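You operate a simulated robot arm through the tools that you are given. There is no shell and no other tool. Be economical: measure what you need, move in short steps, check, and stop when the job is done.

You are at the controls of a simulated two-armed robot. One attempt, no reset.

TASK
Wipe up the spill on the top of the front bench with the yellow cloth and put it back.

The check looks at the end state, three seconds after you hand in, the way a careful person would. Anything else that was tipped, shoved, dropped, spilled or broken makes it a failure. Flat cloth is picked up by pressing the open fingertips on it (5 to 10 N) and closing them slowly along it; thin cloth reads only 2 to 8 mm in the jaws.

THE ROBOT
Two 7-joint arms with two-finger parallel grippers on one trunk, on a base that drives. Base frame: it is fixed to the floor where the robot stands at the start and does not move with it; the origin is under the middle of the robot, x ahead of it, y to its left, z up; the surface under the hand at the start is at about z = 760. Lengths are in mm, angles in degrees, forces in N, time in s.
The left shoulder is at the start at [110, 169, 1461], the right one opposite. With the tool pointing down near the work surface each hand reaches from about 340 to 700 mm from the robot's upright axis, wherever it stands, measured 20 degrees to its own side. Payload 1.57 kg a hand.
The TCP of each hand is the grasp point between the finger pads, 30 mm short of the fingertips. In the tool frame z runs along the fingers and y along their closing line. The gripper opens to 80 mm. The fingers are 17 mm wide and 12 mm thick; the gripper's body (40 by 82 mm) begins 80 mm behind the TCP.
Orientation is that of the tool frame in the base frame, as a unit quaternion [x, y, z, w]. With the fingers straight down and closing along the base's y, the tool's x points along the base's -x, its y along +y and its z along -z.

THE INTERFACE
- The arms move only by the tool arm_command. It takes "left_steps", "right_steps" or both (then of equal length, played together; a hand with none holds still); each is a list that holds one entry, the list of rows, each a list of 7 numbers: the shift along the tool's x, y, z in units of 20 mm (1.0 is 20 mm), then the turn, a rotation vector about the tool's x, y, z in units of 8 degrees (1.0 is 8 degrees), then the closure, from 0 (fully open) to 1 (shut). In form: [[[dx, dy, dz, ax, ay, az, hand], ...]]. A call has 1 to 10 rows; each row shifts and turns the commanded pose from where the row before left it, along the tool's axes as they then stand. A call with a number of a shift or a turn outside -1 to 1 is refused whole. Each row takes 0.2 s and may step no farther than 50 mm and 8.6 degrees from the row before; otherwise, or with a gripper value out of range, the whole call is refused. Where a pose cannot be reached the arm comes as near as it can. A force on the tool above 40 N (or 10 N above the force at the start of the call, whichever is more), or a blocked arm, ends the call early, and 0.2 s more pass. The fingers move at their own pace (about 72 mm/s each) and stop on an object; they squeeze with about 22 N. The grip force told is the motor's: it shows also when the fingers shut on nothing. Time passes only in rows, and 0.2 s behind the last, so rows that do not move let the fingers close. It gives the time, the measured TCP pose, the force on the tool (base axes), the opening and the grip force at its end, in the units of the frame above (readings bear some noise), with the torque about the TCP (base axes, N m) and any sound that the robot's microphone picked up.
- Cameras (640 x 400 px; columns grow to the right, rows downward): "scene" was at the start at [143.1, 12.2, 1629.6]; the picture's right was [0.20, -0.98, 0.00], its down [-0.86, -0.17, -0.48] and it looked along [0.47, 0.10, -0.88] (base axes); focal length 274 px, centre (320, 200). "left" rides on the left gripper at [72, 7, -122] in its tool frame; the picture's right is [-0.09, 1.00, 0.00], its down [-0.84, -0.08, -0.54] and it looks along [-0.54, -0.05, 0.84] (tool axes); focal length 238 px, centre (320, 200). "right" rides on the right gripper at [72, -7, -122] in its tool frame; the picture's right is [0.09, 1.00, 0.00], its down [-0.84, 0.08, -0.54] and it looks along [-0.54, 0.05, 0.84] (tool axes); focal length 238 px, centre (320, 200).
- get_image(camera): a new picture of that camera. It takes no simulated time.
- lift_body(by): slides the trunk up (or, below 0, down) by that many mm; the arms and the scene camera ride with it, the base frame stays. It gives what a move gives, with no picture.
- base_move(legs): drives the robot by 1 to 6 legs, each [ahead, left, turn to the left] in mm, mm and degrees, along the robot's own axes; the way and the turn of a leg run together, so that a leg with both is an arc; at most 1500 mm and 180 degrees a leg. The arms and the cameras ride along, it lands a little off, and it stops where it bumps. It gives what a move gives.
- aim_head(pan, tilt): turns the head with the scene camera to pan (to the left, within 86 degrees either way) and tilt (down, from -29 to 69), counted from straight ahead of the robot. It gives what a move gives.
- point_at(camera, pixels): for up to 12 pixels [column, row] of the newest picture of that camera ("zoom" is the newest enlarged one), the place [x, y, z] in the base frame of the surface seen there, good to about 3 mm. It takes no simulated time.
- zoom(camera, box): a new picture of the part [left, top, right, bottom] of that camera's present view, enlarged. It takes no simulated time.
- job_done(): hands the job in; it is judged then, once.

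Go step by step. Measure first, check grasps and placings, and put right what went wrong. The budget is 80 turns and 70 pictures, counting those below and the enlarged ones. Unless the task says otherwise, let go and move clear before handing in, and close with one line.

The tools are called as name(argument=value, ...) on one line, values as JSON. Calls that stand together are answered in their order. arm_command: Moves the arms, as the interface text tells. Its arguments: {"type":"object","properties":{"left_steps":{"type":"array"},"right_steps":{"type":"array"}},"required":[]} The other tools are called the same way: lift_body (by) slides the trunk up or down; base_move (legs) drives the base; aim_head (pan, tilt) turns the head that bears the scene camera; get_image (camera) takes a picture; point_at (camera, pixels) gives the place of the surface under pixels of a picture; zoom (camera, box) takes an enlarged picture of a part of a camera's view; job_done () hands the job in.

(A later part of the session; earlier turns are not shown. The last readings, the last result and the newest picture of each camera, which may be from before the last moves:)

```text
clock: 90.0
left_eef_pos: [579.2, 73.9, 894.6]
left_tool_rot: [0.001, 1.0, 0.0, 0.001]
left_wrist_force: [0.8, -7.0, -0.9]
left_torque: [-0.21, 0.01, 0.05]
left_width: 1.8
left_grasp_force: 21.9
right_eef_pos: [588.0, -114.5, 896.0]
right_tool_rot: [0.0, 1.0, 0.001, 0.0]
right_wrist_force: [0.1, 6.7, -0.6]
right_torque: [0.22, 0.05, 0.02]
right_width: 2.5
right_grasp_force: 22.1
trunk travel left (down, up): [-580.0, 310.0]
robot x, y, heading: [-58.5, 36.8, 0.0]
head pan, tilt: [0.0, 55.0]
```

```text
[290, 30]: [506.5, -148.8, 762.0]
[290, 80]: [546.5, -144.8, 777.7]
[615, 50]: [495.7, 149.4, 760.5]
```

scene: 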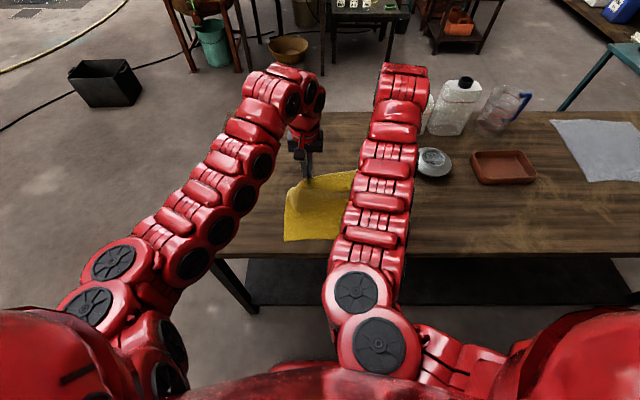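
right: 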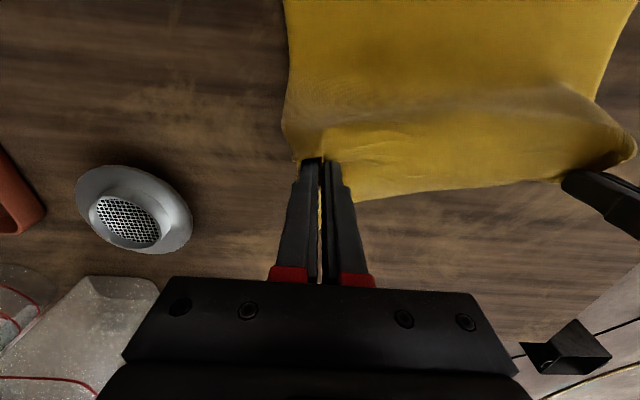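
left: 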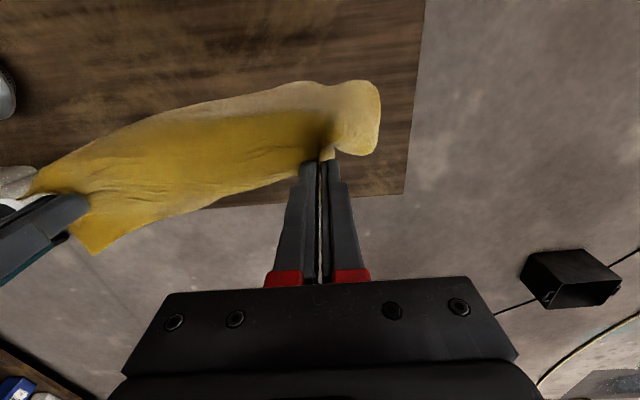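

The near edge sits at x≈445–449, matching the original, but the cloth is about 15 mm too far left. I'll continue with a small rightward correction.

lift_body(by=-50)

base_move(legs=[[50, -12, 0]])

lift_body(by=-49)

base_move(legs=[[60, -8, 0]])

get_image(camera="scene")

get_image(camera="right")

get_image(camera="left")

```text
clock: 90.9
left_eef_pos: [578.7, 72.8, 845.7]
left_tool_rot: [0.001, 1.0, -0.001, 0.001]
left_wrist_force: [0.6, -6.7, 0.6]
left_torque: [-0.21, -0.01, 0.05]
left_width: 1.9
left_grasp_force: 22.0
right_eef_pos: [587.0, -114.3, 845.8]
right_tool_rot: [0.001, 1.0, 0.001, 0.0]
right_wrist_force: [-0.6, 5.4, 0.7]
right_torque: [0.19, 0.03, 0.0]
right_width: 2.7
right_grasp_force: 22.2
trunk travel left (down, up): [-530.0, 360.0]
robot x, y, heading: [-54.5, 45.6, 0.0]
head pan, tilt: [0.0, 55.0]
```

```text
clock: 91.8
left_eef_pos: [630.0, 61.1, 845.0]
left_tool_rot: [0.002, 1.0, 0.0, 0.0]
left_wrist_force: [0.0, -6.0, -0.6]
left_torque: [-0.19, 0.05, 0.03]
left_width: 1.8
left_grasp_force: 22.5
right_eef_pos: [639.8, -128.1, 845.7]
right_tool_rot: [0.0, 1.0, 0.001, 0.0]
right_wrist_force: [-0.2, 7.6, -0.1]
right_torque: [0.2, 0.06, 0.02]
right_width: 2.4
right_grasp_force: 22.2
trunk travel left (down, up): [-530.0, 360.0]
robot x, y, heading: [-4.4, 26.7, -0.1]
head pan, tilt: [0.0, 55.0]
```

```text
clock: 92.8
left_eef_pos: [628.1, 61.2, 795.9]
left_tool_rot: [0.001, 1.0, -0.001, 0.0]
left_wrist_force: [-0.1, -5.9, 1.6]
left_torque: [-0.18, 0.0, 0.03]
left_width: 1.5
left_grasp_force: 22.2
right_eef_pos: [638.4, -127.1, 797.1]
right_tool_rot: [0.0, 1.0, 0.0, 0.0]
right_wrist_force: [-0.4, 6.8, 0.0]
right_torque: [0.21, 0.05, 0.01]
right_width: 2.4
right_grasp_force: 22.1
trunk travel left (down, up): [-481.0, 409.0]
robot x, y, heading: [-6.2, 30.1, -0.1]
head pan, tilt: [0.0, 55.0]
```

```text
clock: 93.7
left_eef_pos: [688.5, 53.7, 795.5]
left_tool_rot: [0.001, 1.0, 0.001, 0.0]
left_wrist_force: [-0.2, -6.1, 0.5]
left_torque: [-0.15, 0.02, 0.02]
left_width: 1.9
left_grasp_force: 21.7
right_eef_pos: [696.8, -133.5, 796.0]
right_tool_rot: [0.0, 1.0, 0.002, 0.0]
right_wrist_force: [0.1, 6.1, 0.2]
right_torque: [0.19, 0.04, 0.02]
right_width: 2.7
right_grasp_force: 22.0
trunk travel left (down, up): [-481.0, 409.0]
robot x, y, heading: [50.4, 22.6, -0.1]
head pan, tilt: [0.0, 55.0]
```

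```text
26 pictures are left
```

scene: 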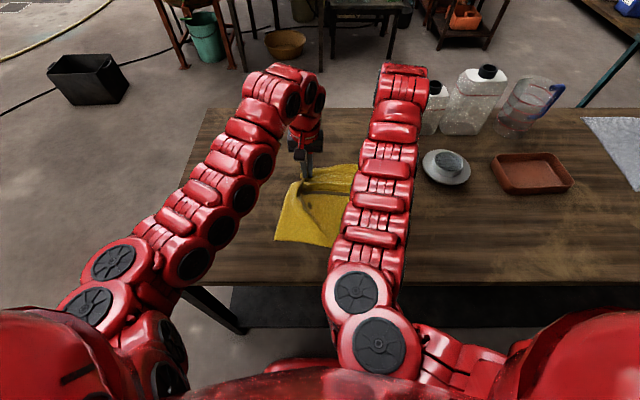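

```text
25 pictures are left
```

right: 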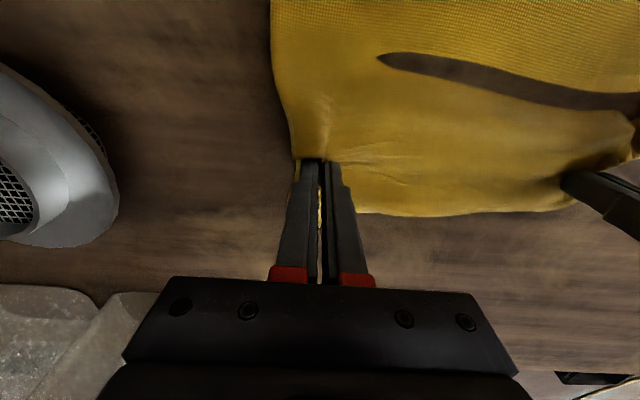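

```text
24 pictures are left
```

left: 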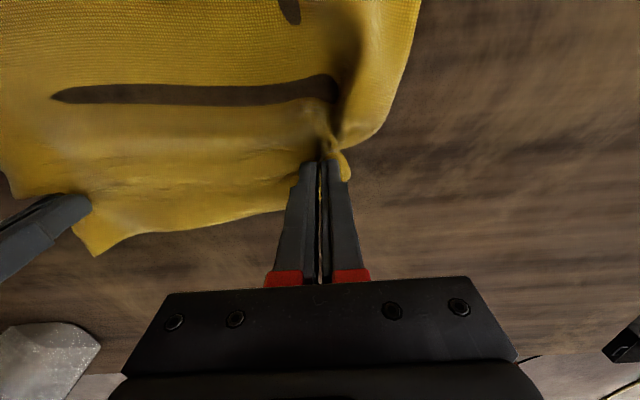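

Nearly flat, though the far-left corner is bunched at the left fingers and there's a slack ridge (190,92 in the left view). I'll measure before pulling forward.

point_at(camera="right", pixels=[[275, 30], [285, 110], [298, 165], [450, 214], [560, 208]])

point_at(camera="left", pixels=[[412, 30], [385, 110], [347, 175], [95, 250], [280, 212]])

point_at(camera="scene", pixels=[[277, 238], [330, 244], [305, 185]])

```text
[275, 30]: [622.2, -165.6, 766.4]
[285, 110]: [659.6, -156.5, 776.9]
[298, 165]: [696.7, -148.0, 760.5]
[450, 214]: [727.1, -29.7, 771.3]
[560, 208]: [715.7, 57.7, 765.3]
```

```text
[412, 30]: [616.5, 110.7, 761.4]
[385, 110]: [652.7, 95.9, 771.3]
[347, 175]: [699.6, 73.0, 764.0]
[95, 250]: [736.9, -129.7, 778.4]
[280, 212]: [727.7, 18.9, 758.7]
```

```text
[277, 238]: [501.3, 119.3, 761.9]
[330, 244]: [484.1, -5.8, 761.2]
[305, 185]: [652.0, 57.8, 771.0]
```

The cloth crept forward: its near edge is now at x≈485–500. I'll lower lightly and open the fingers slowly so they spread the folds outward, then rise and inspect.

arm_command(left_steps=[[[0, 0, 0.15, 0, 0, 0, 1], [0, 0, 0, 0, 0, 0, 0.85], [0, 0, 0, 0, 0, 0, 0.7], [0, 0, 0, 0, 0, 0, 0.55], [0, 0, 0, 0, 0, 0, 0.4], [0, 0, 0, 0, 0, 0, 0.25], [0, 0, 0, 0, 0, 0, 0.1]]], right_steps=[[[0, 0, 0.15, 0, 0, 0, 1], [0, 0, 0, 0, 0, 0, 0.85], [0, 0, 0, 0, 0, 0, 0.7], [0, 0, 0, 0, 0, 0, 0.55], [0, 0, 0, 0, 0, 0, 0.4], [0, 0, 0, 0, 0, 0, 0.25], [0, 0, 0, 0, 0, 0, 0.1]]])

arm_command(left_steps=[[[0, 0, -0.5, 0, 0, 0, 0.1], [0, 0, -1, 0, 0, 0, 0.1], [0, 0, -1, 0, 0, 0, 0.1], [0, 0, -1, 0, 0, 0, 0.1]]], right_steps=[[[0, 0, -0.5, 0, 0, 0, 0.1], [0, 0, -1, 0, 0, 0, 0.1], [0, 0, -1, 0, 0, 0, 0.1], [0, 0, -1, 0, 0, 0, 0.1]]])

lift_body(by=300)

get_image(camera="right")

get_image(camera="left")

```text
clock: 95.3
left_eef_pos: [688.5, 54.1, 793.7]
left_tool_rot: [0.001, 1.0, -0.001, 0.001]
left_wrist_force: [-0.4, 0.3, -0.2]
left_torque: [0.0, -0.02, 0.0]
left_width: 71.9
left_grasp_force: 0.0
right_eef_pos: [697.3, -134.2, 795.5]
right_tool_rot: [-0.001, 1.0, 0.0, 0.0]
right_wrist_force: [-0.8, 0.1, 0.3]
right_torque: [0.0, 0.0, 0.01]
right_width: 72.1
right_grasp_force: 0.1
trunk travel left (down, up): [-481.0, 409.0]
robot x, y, heading: [57.3, 17.9, 0.1]
head pan, tilt: [0.0, 55.0]
```

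```text
clock: 96.3
left_eef_pos: [687.5, 54.0, 863.1]
left_tool_rot: [-0.001, 1.0, 0.0, 0.0]
left_wrist_force: [0.5, 0.0, 0.0]
left_torque: [-0.02, -0.01, 0.0]
left_width: 72.0
left_grasp_force: 0.2
right_eef_pos: [697.2, -134.2, 864.2]
right_tool_rot: [-0.001, 1.0, 0.0, 0.0]
right_wrist_force: [0.0, 0.1, 0.2]
right_torque: [-0.01, -0.01, 0.0]
right_width: 71.9
right_grasp_force: 0.0
trunk travel left (down, up): [-481.0, 409.0]
robot x, y, heading: [53.4, 20.6, -0.4]
head pan, tilt: [0.0, 55.0]
```

```text
clock: 99.3
left_eef_pos: [687.5, 54.2, 1163.0]
left_tool_rot: [0.001, 1.0, -0.001, 0.001]
left_wrist_force: [-0.9, -0.3, -0.1]
left_torque: [-0.02, 0.0, -0.01]
left_width: 71.9
left_grasp_force: 0.0
right_eef_pos: [697.0, -134.2, 1162.8]
right_tool_rot: [-0.001, 1.0, 0.001, 0.0]
right_wrist_force: [-0.1, 0.3, -0.6]
right_torque: [0.03, 0.0, 0.01]
right_width: 72.0
right_grasp_force: 0.2
trunk travel left (down, up): [-781.0, 109.0]
robot x, y, heading: [53.0, 18.6, -0.1]
head pan, tilt: [0.0, 55.0]
```

```text
23 pictures are left
```

right: 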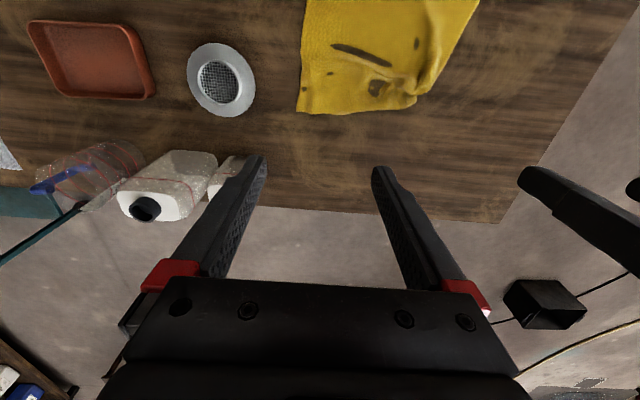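

```text
22 pictures are left
```

left: 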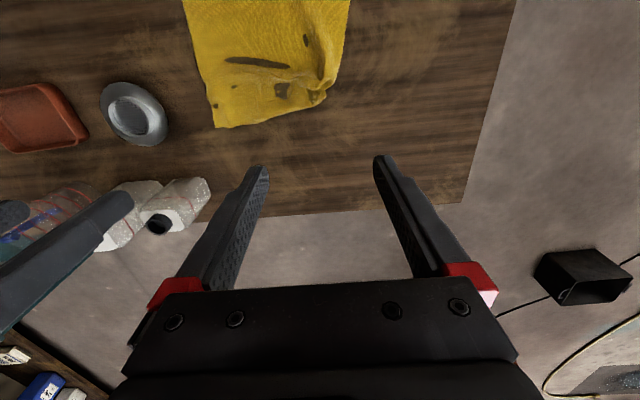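

The spill area looks clean, but the cloth's far-left corner is crumpled. I'll back off 250 mm for a full look at the cloth.

base_move(legs=[[-250, 0, 0]])

get_image(camera="left")

```text
clock: 101.1
left_eef_pos: [443.6, 53.6, 1161.8]
left_tool_rot: [0.002, 1.0, 0.0, 0.0]
left_wrist_force: [-0.1, -0.1, -0.6]
left_torque: [-0.01, 0.04, 0.01]
left_width: 72.4
left_grasp_force: 0.0
right_eef_pos: [453.1, -135.2, 1163.4]
right_tool_rot: [0.002, 1.0, 0.0, 0.0]
right_wrist_force: [-0.2, -1.2, -0.1]
right_torque: [0.0, 0.02, 0.01]
right_width: 71.8
right_grasp_force: 0.0
trunk travel left (down, up): [-781.0, 109.0]
robot x, y, heading: [-186.3, 17.8, -0.2]
head pan, tilt: [0.0, 55.0]
```

```text
21 pictures are left
```

left: 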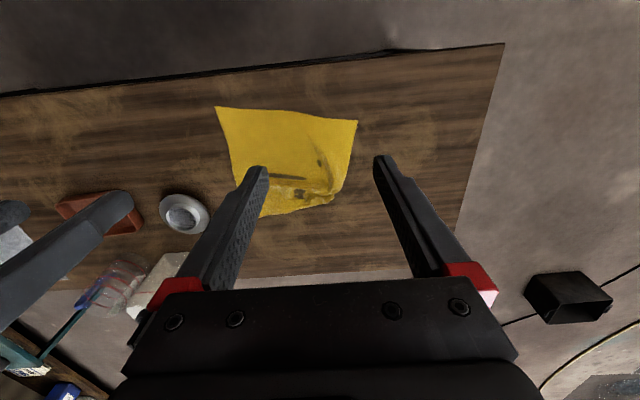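

zoom(camera="left", box=[200, 95, 380, 225])

point_at(camera="left", pixels=[[217, 109], [357, 122], [335, 200], [262, 215], [290, 205], [320, 203], [345, 175], [310, 165], [300, 194], [280, 180], [335, 150], [233, 160]])

```text
3.08 times, centred on (290, 160) of left
```

zoom: 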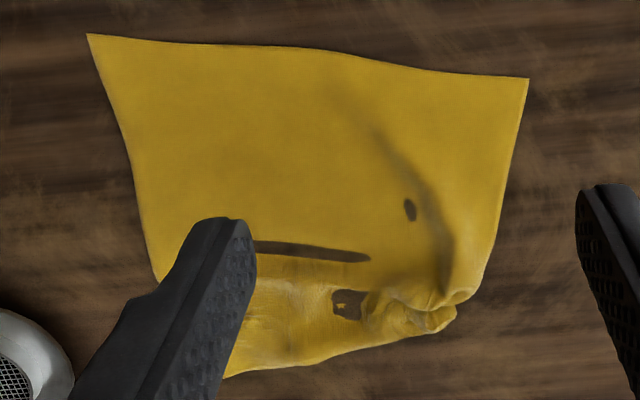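

```text
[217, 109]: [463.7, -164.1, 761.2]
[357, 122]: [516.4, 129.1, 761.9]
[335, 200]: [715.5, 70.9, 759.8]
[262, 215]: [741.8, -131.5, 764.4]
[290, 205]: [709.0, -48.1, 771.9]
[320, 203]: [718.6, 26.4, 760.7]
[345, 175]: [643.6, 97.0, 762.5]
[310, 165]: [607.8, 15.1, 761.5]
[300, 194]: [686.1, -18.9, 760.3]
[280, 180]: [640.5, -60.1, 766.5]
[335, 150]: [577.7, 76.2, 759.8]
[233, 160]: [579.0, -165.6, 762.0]
```

Three corners are fair, but the far-left one is bunched near (705,72) and the near-left is about 70 mm too far forward at (516,129). I'll drive in, pin the middle with the right hand and pull the bunched corner out with the left.

base_move(legs=[[286, -18, 0]])

arm_command(left_steps=[[[0, 0, 1, 0, 0, 0, 0.3], [0, 0, 1, 0, 0, 0, 0.3], [0, 0, 1, 0, 0, 0, 0.3], [0, 0, 1, 0, 0, 0, 0.3], [0, 0, 1, 0, 0, 0, 0.3], [0, 0, 1, 0, 0, 0, 0.3], [0, 0, 1, 0, 0, 0, 0.3], [0, 0, 1, 0, 0, 0, 0.3], [0, 0, 1, 0, 0, 0, 0.3], [0, 0, 1, 0, 0, 0, 0.3]]], right_steps=[[[0, 0.35, 1, 0, 0, 0, 0.5], [0, 0.35, 1, 0, 0, 0, 0.5], [0, 0.35, 1, 0, 0, 0, 0.5], [0, 0.35, 1, 0, 0, 0, 0.5], [0, 0.35, 1, 0, 0, 0, 0.5], [0, 0.35, 1, 0, 0, 0, 0.5], [0, 0.35, 1, 0, 0, 0, 0.5], [0, 0.35, 1, 0, 0, 0, 0.5], [0, 0.35, 1, 0, 0, 0, 0.5], [0, 0.35, 1, 0, 0, 0, 0.5]]])

arm_command(left_steps=[[[0, 0, 1, 0, 0, 0, 0.3], [0, 0, 1, 0, 0, 0, 0.3], [0, 0, 1, 0, 0, 0, 0.3], [0, 0, 1, 0, 0, 0, 0.3], [0, 0, 1, 0, 0, 0, 0.3], [0, 0, 1, 0, 0, 0, 0.3], [0, 0, 0, 0, 0, 0, 0.3], [0, 0, 0, 0, 0, 0, 0.3], [0, 0, 0, 0, 0, 0, 0.3]]], right_steps=[[[1, 0, 0.8, 0, 0, 0, 0.5], [1, 0, 0.8, 0, 0, 0, 0.5], [1, 0, 0.8, 0, 0, 0, 0.5], [1, 0, 0.8, 0, 0, 0, 0.5], [1, 0, 0.8, 0, 0, 0, 0.5], [1, 0, 0.8, 0, 0, 0, 0.5], [1, 0, 0.8, 0, 0, 0, 0.5], [1, 0, 0.8, 0, 0, 0, 0.5], [1, 0, 0.5, 0, 0, 0, 0.5]]])

get_image(camera="left")

```text
clock: 103.1
left_eef_pos: [721.3, 34.9, 1163.0]
left_tool_rot: [0.002, 1.0, -0.002, 0.001]
left_wrist_force: [-0.1, 0.0, -0.4]
left_torque: [0.02, -0.04, -0.01]
left_width: 71.9
left_grasp_force: 0.0
right_eef_pos: [729.5, -153.9, 1164.7]
right_tool_rot: [0.001, 1.0, 0.001, 0.001]
right_wrist_force: [0.0, 0.8, -0.1]
right_torque: [0.02, -0.01, -0.01]
right_width: 71.9
right_grasp_force: 0.0
trunk travel left (down, up): [-781.0, 109.0]
robot x, y, heading: [86.2, -0.1, -0.2]
head pan, tilt: [0.0, 55.0]
```

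```text
clock: 105.3
left_eef_pos: [722.9, 35.1, 960.5]
left_tool_rot: [0.002, 1.0, 0.0, 0.001]
left_wrist_force: [0.8, -1.1, 0.5]
left_torque: [0.01, 0.0, 0.02]
left_width: 56.1
left_grasp_force: 0.1
right_eef_pos: [731.4, -83.7, 963.8]
right_tool_rot: [0.0, 1.0, 0.0, 0.001]
right_wrist_force: [0.5, -0.1, 1.2]
right_torque: [0.03, 0.01, 0.02]
right_width: 40.0
right_grasp_force: 0.0
trunk travel left (down, up): [-781.0, 109.0]
robot x, y, heading: [89.4, 7.2, -0.0]
head pan, tilt: [0.0, 55.0]
```

```text
clock: 107.3
left_eef_pos: [721.9, 35.6, 843.1]
left_tool_rot: [0.002, 1.0, 0.0, 0.002]
left_wrist_force: [0.5, 0.5, -0.8]
left_torque: [-0.03, -0.02, 0.04]
left_width: 55.9
left_grasp_force: 0.0
right_eef_pos: [550.3, -84.9, 826.3]
right_tool_rot: [0.001, 1.0, 0.001, 0.0]
right_wrist_force: [-0.8, -0.6, -1.2]
right_torque: [0.01, -0.01, -0.01]
right_width: 40.0
right_grasp_force: 0.1
trunk travel left (down, up): [-781.0, 109.0]
robot x, y, heading: [85.0, -1.1, -0.2]
head pan, tilt: [0.0, 55.0]
```

```text
19 pictures are left
```

left: 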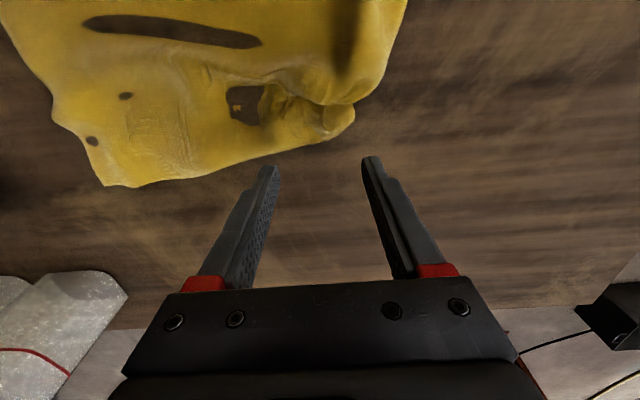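

I'll locate the crumpled flap around (330,120) and lower the right hand to pin the cloth.

point_at(camera="left", pixels=[[345, 115], [320, 125], [290, 110], [310, 140], [360, 75], [395, 20], [245, 100]])

arm_command(right_steps=[[[0, 0, 0.8, 0, 0, 0, 0.5], [0, 0, 0.7, 0, 0, 0, 0.5], [0, 0, 0.15, 0, 0, 0, 0.5], [0, 0, 0.1, 0, 0, 0, 0.5], [0, 0, 0, 0, 0, 0, 0.5]]])

zoom(camera="left", box=[180, 20, 420, 200])

```text
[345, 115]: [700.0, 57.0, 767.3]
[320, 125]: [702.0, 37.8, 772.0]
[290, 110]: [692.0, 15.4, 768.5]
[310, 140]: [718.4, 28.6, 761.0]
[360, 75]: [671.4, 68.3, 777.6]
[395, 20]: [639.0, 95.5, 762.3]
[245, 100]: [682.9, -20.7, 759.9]
```

```text
clock: 108.5
left_eef_pos: [721.8, 34.2, 843.9]
left_tool_rot: [0.001, 1.0, -0.001, 0.001]
left_wrist_force: [-0.3, -0.7, -0.7]
left_torque: [0.02, 0.01, 0.0]
left_width: 56.1
left_grasp_force: 0.0
right_eef_pos: [550.0, -83.2, 790.9]
right_tool_rot: [0.001, 1.0, 0.0, 0.002]
right_wrist_force: [2.4, -0.4, 9.2]
right_torque: [-0.12, -0.03, -0.01]
right_width: 40.0
right_grasp_force: 0.1
trunk travel left (down, up): [-781.0, 109.0]
robot x, y, heading: [89.1, 1.5, -0.2]
head pan, tilt: [0.0, 55.0]
```

```text
2.22 times, centred on (300, 110) of left
```

zoom: 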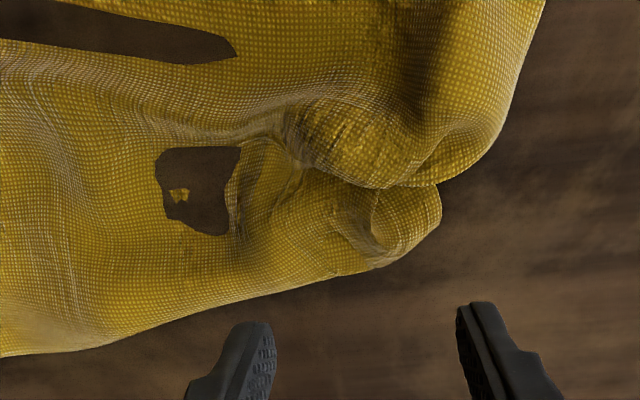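

The right hand pins the cloth at 9 N. The left part folds over in a ridge near (668,65), so I'll press there with closed left fingers and stroke it outward.

arm_command(left_steps=[[[0.95, 0.5, 0, 0, 0, 0, 1], [0.95, 0.5, 0, 0, 0, 0, 1], [0.95, 0.5, 0, 0, 0, 0, 1], [0, 0, 0.8, 0, 0, 0, 1], [0, 0, 0.8, 0, 0, 0, 1], [0, 0, 0.5, 0, 0, 0, 1], [0, 0, 0.2, 0, 0, 0, 1], [0, 0, 0.15, 0, 0, 0, 1], [0, 0, 0, 0, 0, 0, 1]]])

get_image(camera="left")

```text
clock: 110.5
left_eef_pos: [664.5, 64.2, 795.6]
left_tool_rot: [0.003, 1.0, 0.0, 0.001]
left_wrist_force: [0.3, -0.6, -0.3]
left_torque: [-0.01, 0.0, -0.02]
left_width: 0.1
left_grasp_force: 21.9
right_eef_pos: [550.0, -83.8, 791.4]
right_tool_rot: [0.001, 1.0, 0.001, 0.0]
right_wrist_force: [1.6, -0.7, 18.2]
right_torque: [-0.18, -0.03, -0.04]
right_width: 40.6
right_grasp_force: 0.1
trunk travel left (down, up): [-781.0, 109.0]
robot x, y, heading: [86.9, 0.3, -0.1]
head pan, tilt: [0.0, 55.0]
```

```text
17 pictures are left
```

left: 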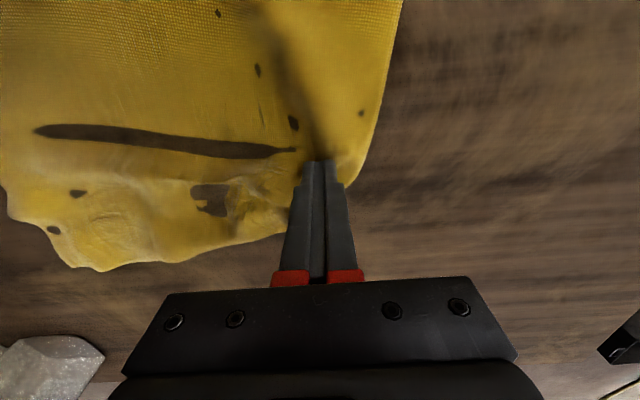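

I'll press down to contact and stroke left and forward.

arm_command(left_steps=[[[0, 0, 0.15, 0, 0, 0, 1], [0, 0, 0.08, 0, 0, 0, 1], [-0.1, 0.4, 0, 0, 0, 0, 1], [-0.1, 0.5, 0, 0, 0, 0, 1], [-0.1, 0.5, 0, 0, 0, 0, 1], [-0.1, 0.5, 0, 0, 0, 0, 1], [-0.1, 0.5, 0, 0, 0, 0, 1], [-0.1, 0.5, 0, 0, 0, 0, 1]]])

arm_command(left_steps=[[[0, 0, -1, 0, 0, 0, 1], [0, 0, -1, 0, 0, 0, 1], [0, 0, -1, 0, 0, 0, 1]]])

get_image(camera="left")

```text
clock: 112.3
left_eef_pos: [674.6, 121.4, 790.5]
left_tool_rot: [0.002, 1.0, 0.0, 0.002]
left_wrist_force: [-3.0, -11.6, 32.4]
left_torque: [-0.51, -0.12, -0.13]
left_width: 0.2
left_grasp_force: 21.0
right_eef_pos: [548.5, -85.2, 792.3]
right_tool_rot: [0.001, 1.0, 0.002, 0.002]
right_wrist_force: [-0.2, -0.1, 0.5]
right_torque: [-0.05, 0.01, 0.01]
right_width: 39.6
right_grasp_force: 0.1
trunk travel left (down, up): [-781.0, 109.0]
robot x, y, heading: [84.0, 2.9, -0.4]
head pan, tilt: [0.0, 55.0]
```

```text
clock: 113.1
left_eef_pos: [674.2, 123.9, 849.1]
left_tool_rot: [0.001, 1.0, -0.001, 0.0]
left_wrist_force: [0.7, -0.3, -0.3]
left_torque: [-0.03, -0.01, 0.03]
left_width: 0.0
left_grasp_force: 20.9
right_eef_pos: [551.3, -82.7, 791.0]
right_tool_rot: [0.001, 1.0, -0.001, 0.002]
right_wrist_force: [3.7, -2.2, 17.8]
right_torque: [-0.44, -0.04, 0.07]
right_width: 39.7
right_grasp_force: 0.1
trunk travel left (down, up): [-781.0, 109.0]
robot x, y, heading: [83.9, -0.2, 0.1]
head pan, tilt: [0.0, 55.0]
```

```text
16 pictures are left
```

left: 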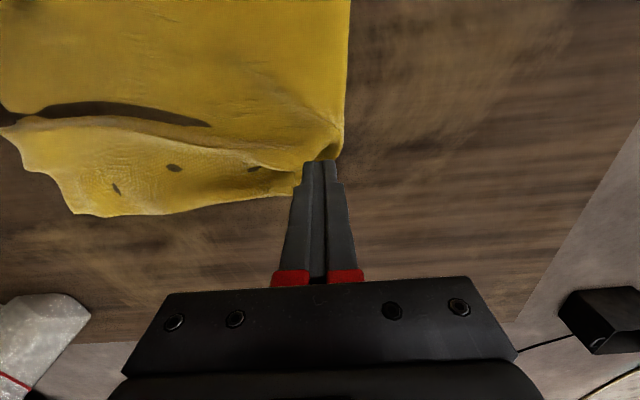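

The stroke unfolded the left side well. I'll measure the edges next.

point_at(camera="left", pixels=[[346, 50], [341, 125], [335, 155], [295, 190], [180, 210], [75, 213], [50, 165], [10, 135], [130, 118]])

zoom(camera="left", box=[0, 60, 400, 230])

```text
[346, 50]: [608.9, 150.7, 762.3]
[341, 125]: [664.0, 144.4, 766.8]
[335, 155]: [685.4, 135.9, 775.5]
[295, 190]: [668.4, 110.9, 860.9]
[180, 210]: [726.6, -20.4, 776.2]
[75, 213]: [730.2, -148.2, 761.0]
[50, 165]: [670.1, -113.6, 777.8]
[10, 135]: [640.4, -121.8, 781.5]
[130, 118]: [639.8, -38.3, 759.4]
```

```text
1.60 times, centred on (200, 145) of left
```

zoom: 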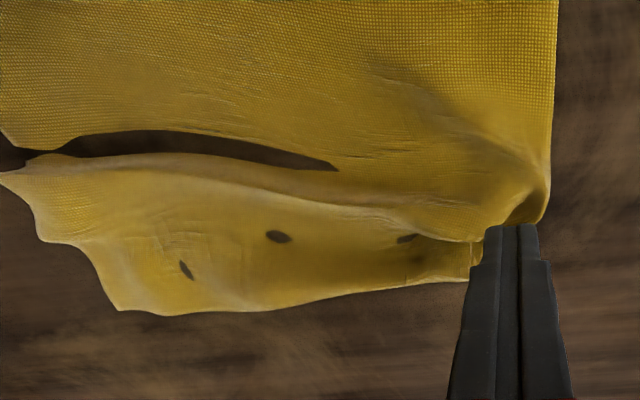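

The left edge is now straight, but a slack ridge runs along x≈650. I'll bring both hands to the far corners, closed, and stroke them forward and outward.

arm_command(left_steps=[[[-1, -0.6, 0, 0, 0, 0, 1], [0, 0, 0, 0, 0, 0, 1], [0, 0, 0, 0, 0, 0, 1], [0, 0, 0, 0, 0, 0, 1], [0, 0, 0, 0, 0, 0, 1], [0, 0, 0, 0, 0, 0, 1], [0, 0, 0, 0, 0, 0, 1], [0, 0, 0, 0, 0, 0, 1], [0, 0, 0, 0, 0, 0, 1], [0, 0, 0, 0, 0, 0, 1]]], right_steps=[[[0, 0, -1, 0, 0, 0, 0.5], [0, 0, -1, 0, 0, 0, 1], [-0.95, -0.2, -0.2, 0, 0, 0, 1], [-0.95, -0.2, 0, 0, 0, 0, 1], [-0.95, -0.2, 0, 0, 0, 0, 1], [-0.95, -0.2, 0, 0, 0, 0, 1], [-0.95, -0.2, 0, 0, 0, 0, 1], [-0.95, -0.2, 0, 0, 0, 0, 1], [-0.95, -0.2, 0, 0, 0, 0, 1], [-0.95, -0.2, 0, 0, 0, 0, 1]]])

arm_command(left_steps=[[[0, 0, 0.9, 0, 0, 0, 1], [0, 0, 0.9, 0, 0, 0, 1], [0, 0, 0.6, 0, 0, 0, 1], [0, 0, 0.2, 0, 0, 0, 1], [0, 0, 0.15, 0, 0, 0, 1], [0, 0, 0, 0, 0, 0, 1]]], right_steps=[[[0, 0, 0.9, 0, 0, 0, 1], [0, 0, 0.7, 0, 0, 0, 1], [0, 0, 0.2, 0, 0, 0, 1], [0, 0, 0.1, 0, 0, 0, 1], [0, 0, 0.1, 0, 0, 0, 1], [0, 0, 0, 0, 0, 0, 1]]])

```text
clock: 115.3
left_eef_pos: [698.5, 110.6, 847.5]
left_tool_rot: [0.002, 1.0, -0.001, 0.0]
left_wrist_force: [-0.6, 0.3, -0.5]
left_torque: [0.02, -0.01, -0.02]
left_width: 0.1
left_grasp_force: 21.2
right_eef_pos: [703.7, -116.8, 833.8]
right_tool_rot: [0.0, 1.0, 0.0, 0.0]
right_wrist_force: [0.7, -0.3, 0.0]
right_torque: [0.02, 0.03, -0.04]
right_width: 0.2
right_grasp_force: 21.4
trunk travel left (down, up): [-781.0, 109.0]
robot x, y, heading: [88.7, 1.5, -0.2]
head pan, tilt: [0.0, 55.0]
```

```text
clock: 116.7
left_eef_pos: [697.1, 110.2, 795.3]
left_tool_rot: [0.001, 1.0, 0.0, 0.001]
left_wrist_force: [1.0, -0.5, 1.6]
left_torque: [0.01, 0.03, -0.03]
left_width: 0.0
left_grasp_force: 21.2
right_eef_pos: [702.8, -116.5, 795.7]
right_tool_rot: [0.001, 1.0, 0.0, 0.001]
right_wrist_force: [-0.2, 0.3, -0.8]
right_torque: [0.0, 0.01, -0.01]
right_width: 0.0
right_grasp_force: 21.3
trunk travel left (down, up): [-781.0, 109.0]
robot x, y, heading: [88.2, 1.7, -0.4]
head pan, tilt: [0.0, 55.0]
```

I'll press to about 10 N and stroke outward.

arm_command(left_steps=[[[0, 0, 0.15, 0, 0, 0, 1], [0, 0, 0.06, 0, 0, 0, 1], [-0.35, 0.1, 0, 0, 0, 0, 1], [-0.35, 0.1, 0, 0, 0, 0, 1], [-0.35, 0.1, 0, 0, 0, 0, 1], [-0.35, 0.1, 0, 0, 0, 0, 1], [-0.35, 0.1, 0, 0, 0, 0, 1]]], right_steps=[[[0, 0, 0.15, 0, 0, 0, 1], [0, 0, 0.06, 0, 0, 0, 1], [-0.35, -0.25, 0, 0, 0, 0, 1], [-0.35, -0.25, 0, 0, 0, 0, 1], [-0.35, -0.25, 0, 0, 0, 0, 1], [-0.35, -0.25, 0, 0, 0, 0, 1], [-0.35, -0.25, 0, 0, 0, 0, 1]]])

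arm_command(left_steps=[[[0, 0, -1, 0, 0, 0, 1], [0, 0, -1, 0, 0, 0, 1], [0, 0, -1, 0, 0, 0, 1], [0, 0, -1, 0, 0, 0, 1], [0, 0, -1, 0, 0, 0, 1], [0, 0, -1, 0, 0, 0, 1], [0, 0, -1, 0, 0, 0, 1], [0, 0, -1, 0, 0, 0, 1], [0, 0, -1, 0, 0, 0, 1], [0, 0, -1, 0, 0, 0, 1]]], right_steps=[[[0, 0, -1, 0, 0, 0, 1], [0, 0, -1, 0, 0, 0, 1], [0, 0, -1, 0, 0, 0, 1], [0, 0, -1, 0, 0, 0, 1], [0, 0, -1, 0, 0, 0, 1], [0, 0, -1, 0, 0, 0, 1], [0, 0, -1, 0, 0, 0, 1], [0, 0, -1, 0, 0, 0, 1], [0, 0, -1, 0, 0, 0, 1], [0, 0, -1, 0, 0, 0, 1]]])

base_move(legs=[[-260, 0, 0]])

get_image(camera="left")

```text
clock: 118.1
left_eef_pos: [720.8, 118.0, 792.9]
left_tool_rot: [0.003, 1.0, 0.0, 0.0]
left_wrist_force: [-9.9, -1.0, 27.8]
left_torque: [-0.24, 0.49, -0.1]
left_width: 0.0
left_grasp_force: 21.3
right_eef_pos: [727.1, -138.2, 790.9]
right_tool_rot: [0.002, 1.0, 0.001, 0.001]
right_wrist_force: [0.3, -0.4, 2.2]
right_torque: [-0.02, 0.04, 0.0]
right_width: 0.0
right_grasp_force: 21.6
trunk travel left (down, up): [-781.0, 109.0]
robot x, y, heading: [90.5, 5.5, -0.3]
head pan, tilt: [0.0, 55.0]
stopped in row 7 (left hand): the force on the tool passed its limit at 51 N (the readings are from after the stop); the commanded pose is now the measured one
```

```text
clock: 120.3
left_eef_pos: [725.1, 118.6, 988.8]
left_tool_rot: [0.004, 1.0, 0.0, -0.001]
left_wrist_force: [0.1, -0.8, -0.4]
left_torque: [0.01, 0.0, -0.01]
left_width: 0.0
left_grasp_force: 21.3
left hand out of reach, approached as far as the arm can: row 8
right_eef_pos: [729.5, -138.7, 990.6]
right_tool_rot: [0.002, 1.0, 0.002, -0.001]
right_wrist_force: [0.2, -0.7, -0.8]
right_torque: [0.0, -0.02, 0.03]
right_width: 0.0
right_grasp_force: 21.2
trunk travel left (down, up): [-781.0, 109.0]
robot x, y, heading: [89.7, 5.5, -0.1]
head pan, tilt: [0.0, 55.0]
```

```text
clock: 122.2
left_eef_pos: [467.1, 117.9, 987.7]
left_tool_rot: [0.004, 1.0, -0.001, -0.001]
left_wrist_force: [-0.3, 0.4, -1.3]
left_torque: [-0.02, -0.04, 0.01]
left_width: 0.0
left_grasp_force: 21.3
right_eef_pos: [469.7, -137.6, 990.4]
right_tool_rot: [0.003, 1.0, 0.001, -0.001]
right_wrist_force: [0.0, 0.0, 0.0]
right_torque: [-0.01, -0.05, 0.01]
right_width: 0.0
right_grasp_force: 21.2
trunk travel left (down, up): [-781.0, 109.0]
robot x, y, heading: [-170.0, 4.0, -0.4]
head pan, tilt: [0.0, 55.0]
```

```text
14 pictures are left
```

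left: 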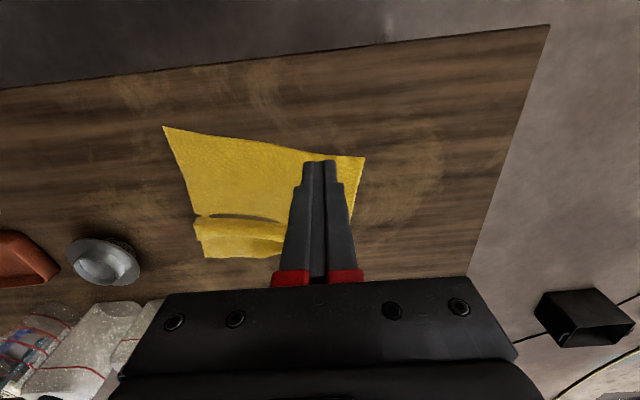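

point_at(camera="left", pixels=[[164, 128], [363, 158], [205, 256], [195, 215], [270, 254], [352, 205], [240, 217], [240, 235], [280, 222], [250, 180]])

get_image(camera="scene")

get_image(camera="right")

```text
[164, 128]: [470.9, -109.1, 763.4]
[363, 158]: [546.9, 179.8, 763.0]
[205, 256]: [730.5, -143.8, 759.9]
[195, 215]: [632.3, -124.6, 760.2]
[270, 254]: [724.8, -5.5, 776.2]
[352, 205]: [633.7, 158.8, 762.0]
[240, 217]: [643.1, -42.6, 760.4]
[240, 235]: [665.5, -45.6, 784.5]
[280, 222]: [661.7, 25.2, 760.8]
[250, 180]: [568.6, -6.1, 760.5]
```

```text
13 pictures are left
```

scene: 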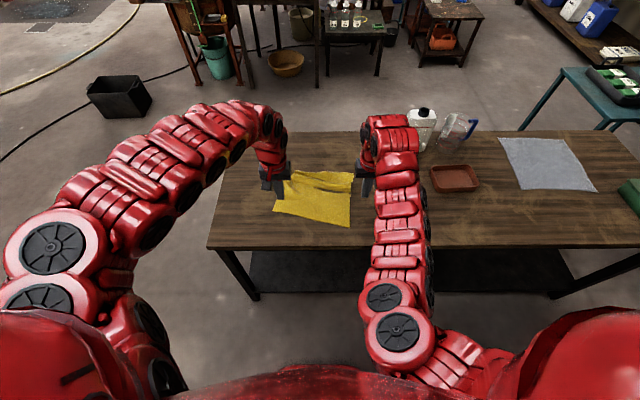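

```text
12 pictures are left
```

right: 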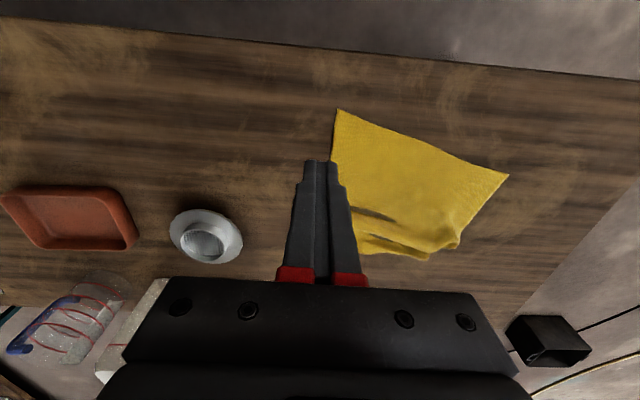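

The cloth has shifted and rotated: its corners are now (471,−109), (547,180) and (730,−144), with a ridge at x≈650. I'll pinch both near corners and pull the cloth back to its place, which should also flatten the ridge.

base_move(legs=[[210, -4, 0]])

arm_command(left_steps=[[[0, 0, 1, 0, 0, 0, 0.4], [0, 0, 1, 0, 0, 0, 0.4], [0, 0, 1, 0, 0, 0, 0.4], [0, 0, 1, 0, 0, 0, 0.4]]], right_steps=[[[0, 0, 1, 0, 0, 0, 0.4], [0, 0, 1, 0, 0, 0, 0.4], [0, 0, 1, 0, 0, 0, 0.4], [0, 0, 1, 0, 0, 0, 0.4]]])

arm_command(left_steps=[[[0.63, 0.08, 0.55, 0, 0, 0, 0.4], [0.63, 0.08, 0.55, 0, 0, 0, 0.4], [0.63, 0.08, 0.55, 0, 0, 0, 0.4], [0.63, 0.08, 0.55, 0, 0, 0, 0.4], [0.63, 0.08, 0.55, 0, 0, 0, 0.4], [0.63, 0.08, 0.55, 0, 0, 0, 0.4], [0.63, 0.08, 0.55, 0, 0, 0, 0.4], [0.63, 0.08, 0.55, 0, 0, 0, 0.4]]], right_steps=[[[0.99, 0.4, 0.55, 0, 0, 0, 0.4], [0.99, 0.4, 0.55, 0, 0, 0, 0.4], [0.99, 0.4, 0.55, 0, 0, 0, 0.4], [0.99, 0.4, 0.55, 0, 0, 0, 0.4], [0.99, 0.4, 0.55, 0, 0, 0, 0.4], [0.99, 0.4, 0.55, 0, 0, 0, 0.4], [0.99, 0.4, 0.55, 0, 0, 0, 0.4], [0.99, 0.4, 0.55, 0, 0, 0, 0.4]]])

```text
clock: 123.8
left_eef_pos: [673.9, 116.2, 988.5]
left_tool_rot: [0.001, 1.0, -0.001, -0.001]
left_wrist_force: [0.1, 0.1, -0.5]
left_torque: [0.04, -0.03, -0.01]
left_width: 0.0
left_grasp_force: 21.6
right_eef_pos: [678.1, -139.1, 991.3]
right_tool_rot: [0.001, 1.0, 0.001, -0.002]
right_wrist_force: [-0.6, 0.0, 0.1]
right_torque: [0.02, -0.01, 0.0]
right_width: 0.0
right_grasp_force: 21.2
trunk travel left (down, up): [-781.0, 109.0]
robot x, y, heading: [31.9, -2.0, 0.0]
head pan, tilt: [0.0, 55.0]
```

```text
clock: 124.8
left_eef_pos: [674.3, 115.6, 907.2]
left_tool_rot: [0.001, 1.0, 0.0, -0.001]
left_wrist_force: [-0.6, 0.0, -0.3]
left_torque: [0.01, 0.0, -0.01]
left_width: 48.1
left_grasp_force: 0.1
right_eef_pos: [678.6, -138.9, 910.4]
right_tool_rot: [0.001, 1.0, 0.002, -0.001]
right_wrist_force: [0.1, 0.2, 0.1]
right_torque: [0.03, 0.05, 0.0]
right_width: 48.1
right_grasp_force: 0.1
trunk travel left (down, up): [-781.0, 109.0]
robot x, y, heading: [36.7, 1.1, -0.1]
head pan, tilt: [0.0, 55.0]
```

```text
clock: 126.6
left_eef_pos: [572.4, 129.6, 819.9]
left_tool_rot: [0.001, 1.0, -0.001, -0.001]
left_wrist_force: [0.2, 0.2, 0.5]
left_torque: [-0.01, 0.03, 0.01]
left_width: 48.1
left_grasp_force: 0.0
right_eef_pos: [520.1, -73.3, 822.3]
right_tool_rot: [0.0, 1.0, 0.001, 0.0]
right_wrist_force: [0.1, 0.2, 0.3]
right_torque: [0.02, 0.0, -0.02]
right_width: 48.2
right_grasp_force: 0.1
trunk travel left (down, up): [-781.0, 109.0]
robot x, y, heading: [34.6, -4.6, -0.2]
head pan, tilt: [0.0, 55.0]
```

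Both hands are over the near corners. I'll lower to contact.

arm_command(left_steps=[[[0, 0, 0.8, 0, 0, 0, 0.4], [0, 0, 0.4, 0, 0, 0, 0.4], [0, 0, 0.13, 0, 0, 0, 0.4], [0, 0, 0.07, 0, 0, 0, 0.4], [0, 0, 0, 0, 0, 0, 0.4]]], right_steps=[[[0, 0, 0.8, 0, 0, 0, 0.4], [0, 0, 0.4, 0, 0, 0, 0.4], [0, 0, 0.22, 0, 0, 0, 0.4], [0, 0, 0.07, 0, 0, 0, 0.4], [0, 0, 0, 0, 0, 0, 0.4]]])

```text
clock: 127.8
left_eef_pos: [572.0, 129.1, 792.7]
left_tool_rot: [0.001, 1.0, -0.001, -0.001]
left_wrist_force: [-0.2, 0.1, 0.4]
left_torque: [0.0, -0.01, -0.04]
left_width: 48.3
left_grasp_force: 0.3
right_eef_pos: [519.4, -74.1, 792.9]
right_tool_rot: [0.0, 1.0, 0.001, -0.001]
right_wrist_force: [0.0, -0.5, 0.0]
right_torque: [0.02, 0.02, 0.02]
right_width: 47.9
right_grasp_force: 0.1
trunk travel left (down, up): [-781.0, 109.0]
robot x, y, heading: [36.1, -3.9, -0.2]
head pan, tilt: [0.0, 55.0]
```

arm_command(left_steps=[[[0, 0, 0.06, 0, 0, 0, 0.4], [0, 0, 0.04, 0, 0, 0, 0.4], [0, 0, 0, 0, 0, 0, 0.4]]], right_steps=[[[0, 0, 0.06, 0, 0, 0, 0.4], [0, 0, 0.04, 0, 0, 0, 0.4], [0, 0, 0, 0, 0, 0, 0.4]]])

```text
clock: 128.6
left_eef_pos: [572.3, 129.1, 791.8]
left_tool_rot: [0.002, 1.0, -0.001, 0.001]
left_wrist_force: [3.6, -1.2, 14.3]
left_torque: [0.32, -0.05, -0.03]
left_width: 47.9
left_grasp_force: 0.0
right_eef_pos: [520.0, -74.5, 792.6]
right_tool_rot: [0.002, 1.0, 0.001, 0.0]
right_wrist_force: [0.5, 0.5, 5.2]
right_torque: [-0.07, -0.04, 0.03]
right_width: 47.9
right_grasp_force: 0.1
trunk travel left (down, up): [-781.0, 109.0]
robot x, y, heading: [35.4, -3.9, 0.0]
head pan, tilt: [0.0, 55.0]
```

Left reads 14 N and right 5 N. I'll trim slightly and close slowly.

arm_command(left_steps=[[[0, 0, -0.01, 0, 0, 0, 0.44], [0, 0, 0, 0, 0, 0, 0.5], [0, 0, 0, 0, 0, 0, 0.56], [0, 0, 0, 0, 0, 0, 0.62], [0, 0, 0, 0, 0, 0, 0.68], [0, 0, 0, 0, 0, 0, 0.74], [0, 0, 0, 0, 0, 0, 0.8], [0, 0, 0, 0, 0, 0, 0.86], [0, 0, 0, 0, 0, 0, 0.93], [0, 0, 0, 0, 0, 0, 1]]], right_steps=[[[0, 0, 0.03, 0, 0, 0, 0.44], [0, 0, 0, 0, 0, 0, 0.5], [0, 0, 0, 0, 0, 0, 0.56], [0, 0, 0, 0, 0, 0, 0.62], [0, 0, 0, 0, 0, 0, 0.68], [0, 0, 0, 0, 0, 0, 0.74], [0, 0, 0, 0, 0, 0, 0.8], [0, 0, 0, 0, 0, 0, 0.86], [0, 0, 0, 0, 0, 0, 0.93], [0, 0, 0, 0, 0, 0, 1]]])

arm_command(left_steps=[[[0, 0, 0, 0, 0, 0, 1], [0, 0, 0, 0, 0, 0, 1]]], right_steps=[[[0, 0, 0, 0, 0, 0, 1], [0, 0, 0, 0, 0, 0, 1]]])

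```text
clock: 130.8
left_eef_pos: [571.8, 128.8, 791.8]
left_tool_rot: [0.003, 1.0, -0.001, 0.001]
left_wrist_force: [-0.2, 1.1, 4.2]
left_torque: [0.01, -0.02, 0.04]
left_width: 0.1
left_grasp_force: 21.7
right_eef_pos: [518.6, -74.4, 791.4]
right_tool_rot: [0.001, 1.0, 0.0, 0.001]
right_wrist_force: [0.0, -4.4, 24.2]
right_torque: [-0.2, 0.09, 0.05]
right_width: 2.5
right_grasp_force: 22.3
trunk travel left (down, up): [-781.0, 109.0]
robot x, y, heading: [35.5, -0.7, -0.0]
head pan, tilt: [0.0, 55.0]
```

```text
clock: 131.4
left_eef_pos: [571.5, 128.9, 792.0]
left_tool_rot: [0.002, 1.0, -0.001, 0.0]
left_wrist_force: [0.5, 1.4, 2.9]
left_torque: [0.01, 0.03, -0.01]
left_width: 0.0
left_grasp_force: 21.5
right_eef_pos: [517.7, -73.8, 791.8]
right_tool_rot: [0.001, 1.0, 0.001, 0.001]
right_wrist_force: [0.7, -5.1, 25.6]
right_torque: [-0.22, 0.1, 0.03]
right_width: 2.5
right_grasp_force: 21.6
trunk travel left (down, up): [-781.0, 109.0]
robot x, y, heading: [33.3, 1.4, 0.2]
head pan, tilt: [0.0, 55.0]
```

The right hand has the cloth (2.5 mm) but the left missed. I'll retry the left with firmer pressure and ease the right.

arm_command(left_steps=[[[0, 0, -0.3, 0, 0, 0, 1], [0, 0, 0, 0, 0, 0, 0.4], [0, 0, 0, 0, 0, 0, 0.4], [0, 0, 0.2, 0, 0, 0, 0.4], [0, 0, 0.14, 0, 0, 0, 0.4], [0, 0, 0.02, 0, 0, 0, 0.4], [0, 0, 0, 0, 0, 0, 0.4]]], right_steps=[[[0, 0, -0.04, 0, 0, 0, 1], [0, 0, 0, 0, 0, 0, 1], [0, 0, 0, 0, 0, 0, 1], [0, 0, 0, 0, 0, 0, 1], [0, 0, 0, 0, 0, 0, 1], [0, 0, 0, 0, 0, 0, 1], [0, 0, 0, 0, 0, 0, 1]]])

```text
clock: 133.0
left_eef_pos: [570.6, 128.7, 790.5]
left_tool_rot: [0.0, 1.0, 0.0, 0.002]
left_wrist_force: [-0.2, 2.8, 35.5]
left_torque: [0.16, 0.18, 0.06]
left_width: 47.9
left_grasp_force: 0.0
right_eef_pos: [516.7, -74.1, 792.4]
right_tool_rot: [0.0, 1.0, 0.001, 0.0]
right_wrist_force: [0.2, 0.6, 0.0]
right_torque: [-0.01, 0.0, 0.01]
right_width: 2.5
right_grasp_force: 21.8
trunk travel left (down, up): [-781.0, 109.0]
robot x, y, heading: [32.1, 0.7, -0.2]
head pan, tilt: [0.0, 55.0]
```

35 N is too much. I'll ease about 0.7 mm and close slowly.

arm_command(left_steps=[[[0, 0, -0.035, 0, 0, 0, 0.44], [0, 0, 0, 0, 0, 0, 0.5], [0, 0, 0, 0, 0, 0, 0.56], [0, 0, 0, 0, 0, 0, 0.62], [0, 0, 0, 0, 0, 0, 0.68], [0, 0, 0, 0, 0, 0, 0.74], [0, 0, 0, 0, 0, 0, 0.8], [0, 0, 0, 0, 0, 0, 0.86], [0, 0, 0, 0, 0, 0, 0.93], [0, 0, 0, 0, 0, 0, 1]]])

arm_command(left_steps=[[[0, 0, 0, 0, 0, 0, 1], [0, 0, 0, 0, 0, 0, 1]]])

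get_image(camera="left")

```text
clock: 135.2
left_eef_pos: [570.2, 128.9, 791.4]
left_tool_rot: [0.001, 1.0, -0.001, 0.001]
left_wrist_force: [-0.9, -6.0, 34.0]
left_torque: [-0.23, 0.28, 0.12]
left_width: 5.7
left_grasp_force: 22.5
right_eef_pos: [517.8, -74.3, 792.9]
right_tool_rot: [0.0, 1.0, 0.001, 0.0]
right_wrist_force: [2.1, 9.6, 0.4]
right_torque: [0.31, -0.07, 0.0]
right_width: 2.4
right_grasp_force: 21.6
trunk travel left (down, up): [-781.0, 109.0]
robot x, y, heading: [38.5, -2.0, -0.0]
head pan, tilt: [0.0, 55.0]
```

```text
clock: 135.8
left_eef_pos: [571.5, 128.7, 792.3]
left_tool_rot: [0.002, 1.0, -0.001, 0.002]
left_wrist_force: [-0.8, -6.5, 31.7]
left_torque: [-0.23, 0.27, 0.1]
left_width: 5.6
left_grasp_force: 22.2
right_eef_pos: [517.7, -74.0, 792.0]
right_tool_rot: [0.0, 1.0, 0.002, 0.001]
right_wrist_force: [1.8, 9.6, 0.4]
right_torque: [0.31, -0.06, -0.01]
right_width: 2.4
right_grasp_force: 22.0
trunk travel left (down, up): [-781.0, 109.0]
robot x, y, heading: [36.1, 0.4, -0.0]
head pan, tilt: [0.0, 55.0]
```

```text
11 pictures are left
```

left: 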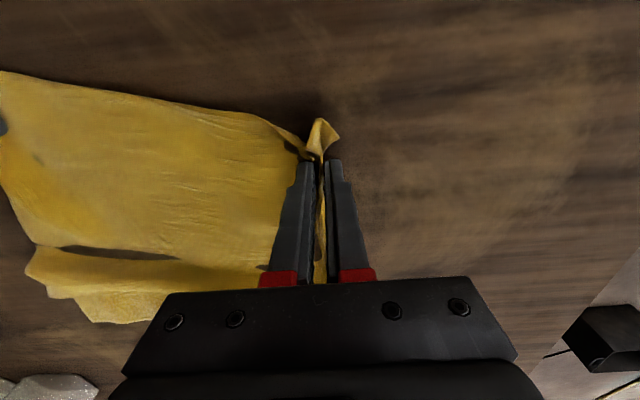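

Both near corners are gripped (5.6 and 2.4 mm). I'll lift the cloth so its far side hangs free and straightens, squaring the hands, then lay it back far edge first.

arm_command(left_steps=[[[-0.3, 0, -1, 0, 0, 0, 1], [-0.5, 0, -1, 0, 0, 0, 1], [-0.55, 0, -1, 0, 0, 0, 1], [-0.55, 0, -1, 0, 0, 0, 1], [-0.55, 0, -1, 0, 0, 0, 1], [-0.55, 0, -1, 0, 0, 0, 1], [-0.55, 0, -1, 0, 0, 0, 1], [-0.55, 0, -1, 0, 0, 0, 1], [-0.55, 0, -1, 0, 0, 0, 1], [-0.55, 0, -1, 0, 0, 0, 1]]], right_steps=[[[-0.57, 0, -1, 0, 0, 0, 1], [-0.77, 0, -1, 0, 0, 0, 1], [-0.82, 0, -1, 0, 0, 0, 1], [-0.82, 0, -1, 0, 0, 0, 1], [-0.82, 0, -1, 0, 0, 0, 1], [-0.82, 0, -1, 0, 0, 0, 1], [-0.82, 0, -1, 0, 0, 0, 1], [-0.82, 0, -1, 0, 0, 0, 1], [-0.82, 0, -1, 0, 0, 0, 1], [-0.82, 0, -1, 0, 0, 0, 1]]])

arm_command(left_steps=[[[0, 0, -1, 0, 0, 0, 1], [0, 0, -1, 0, 0, 0, 1], [0, 0, -1, 0, 0, 0, 1]]], right_steps=[[[0, 0, -1, 0, 0, 0, 1], [0, 0, -1, 0, 0, 0, 1], [0, 0, -1, 0, 0, 0, 1]]])

lift_body(by=60)

get_image(camera="scene")

```text
clock: 138.0
left_eef_pos: [677.4, 128.2, 991.6]
left_tool_rot: [0.001, 1.0, -0.001, -0.002]
left_wrist_force: [1.2, -7.5, 0.7]
left_torque: [-0.22, -0.04, 0.15]
left_width: 4.8
left_grasp_force: 22.0
right_eef_pos: [678.5, -74.6, 991.0]
right_tool_rot: [0.0, 1.0, 0.0, 0.0]
right_wrist_force: [-0.5, 6.9, -0.2]
right_torque: [0.21, 0.05, 0.04]
right_width: 2.5
right_grasp_force: 21.9
trunk travel left (down, up): [-781.0, 109.0]
robot x, y, heading: [36.7, -3.3, -0.3]
head pan, tilt: [0.0, 55.0]
```

```text
clock: 138.8
left_eef_pos: [679.1, 128.6, 1051.7]
left_tool_rot: [0.002, 1.0, -0.001, -0.002]
left_wrist_force: [1.6, -5.7, 0.0]
left_torque: [-0.18, -0.04, 0.15]
left_width: 4.5
left_grasp_force: 21.7
right_eef_pos: [677.9, -75.2, 1052.3]
right_tool_rot: [0.001, 1.0, 0.001, -0.001]
right_wrist_force: [0.2, 6.2, -0.3]
right_torque: [0.21, 0.0, 0.0]
right_width: 2.7
right_grasp_force: 21.9
trunk travel left (down, up): [-781.0, 109.0]
robot x, y, heading: [37.4, 0.8, -0.3]
head pan, tilt: [0.0, 55.0]
```

```text
clock: 139.8
left_eef_pos: [680.3, 128.1, 1110.8]
left_tool_rot: [0.002, 1.0, 0.0, -0.002]
left_wrist_force: [1.4, -7.1, 0.1]
left_torque: [-0.16, 0.0, 0.18]
left_width: 4.9
left_grasp_force: 22.4
right_eef_pos: [678.9, -74.8, 1111.5]
right_tool_rot: [0.0, 1.0, 0.001, 0.0]
right_wrist_force: [-0.5, 6.6, -0.2]
right_torque: [0.2, 0.06, -0.01]
right_width: 2.6
right_grasp_force: 22.2
trunk travel left (down, up): [-841.0, 49.0]
robot x, y, heading: [35.6, -0.5, -0.1]
head pan, tilt: [0.0, 55.0]
```

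```text
10 pictures are left
```

scene: 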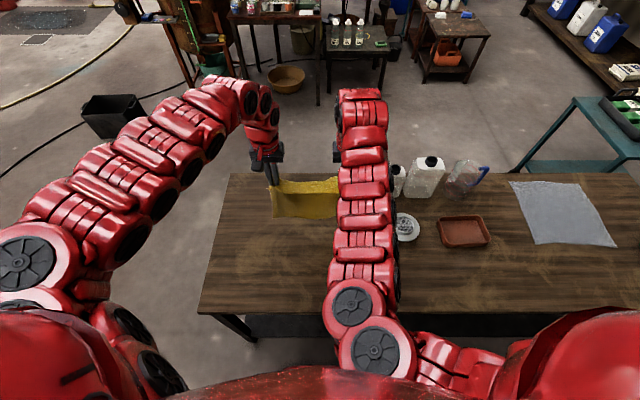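

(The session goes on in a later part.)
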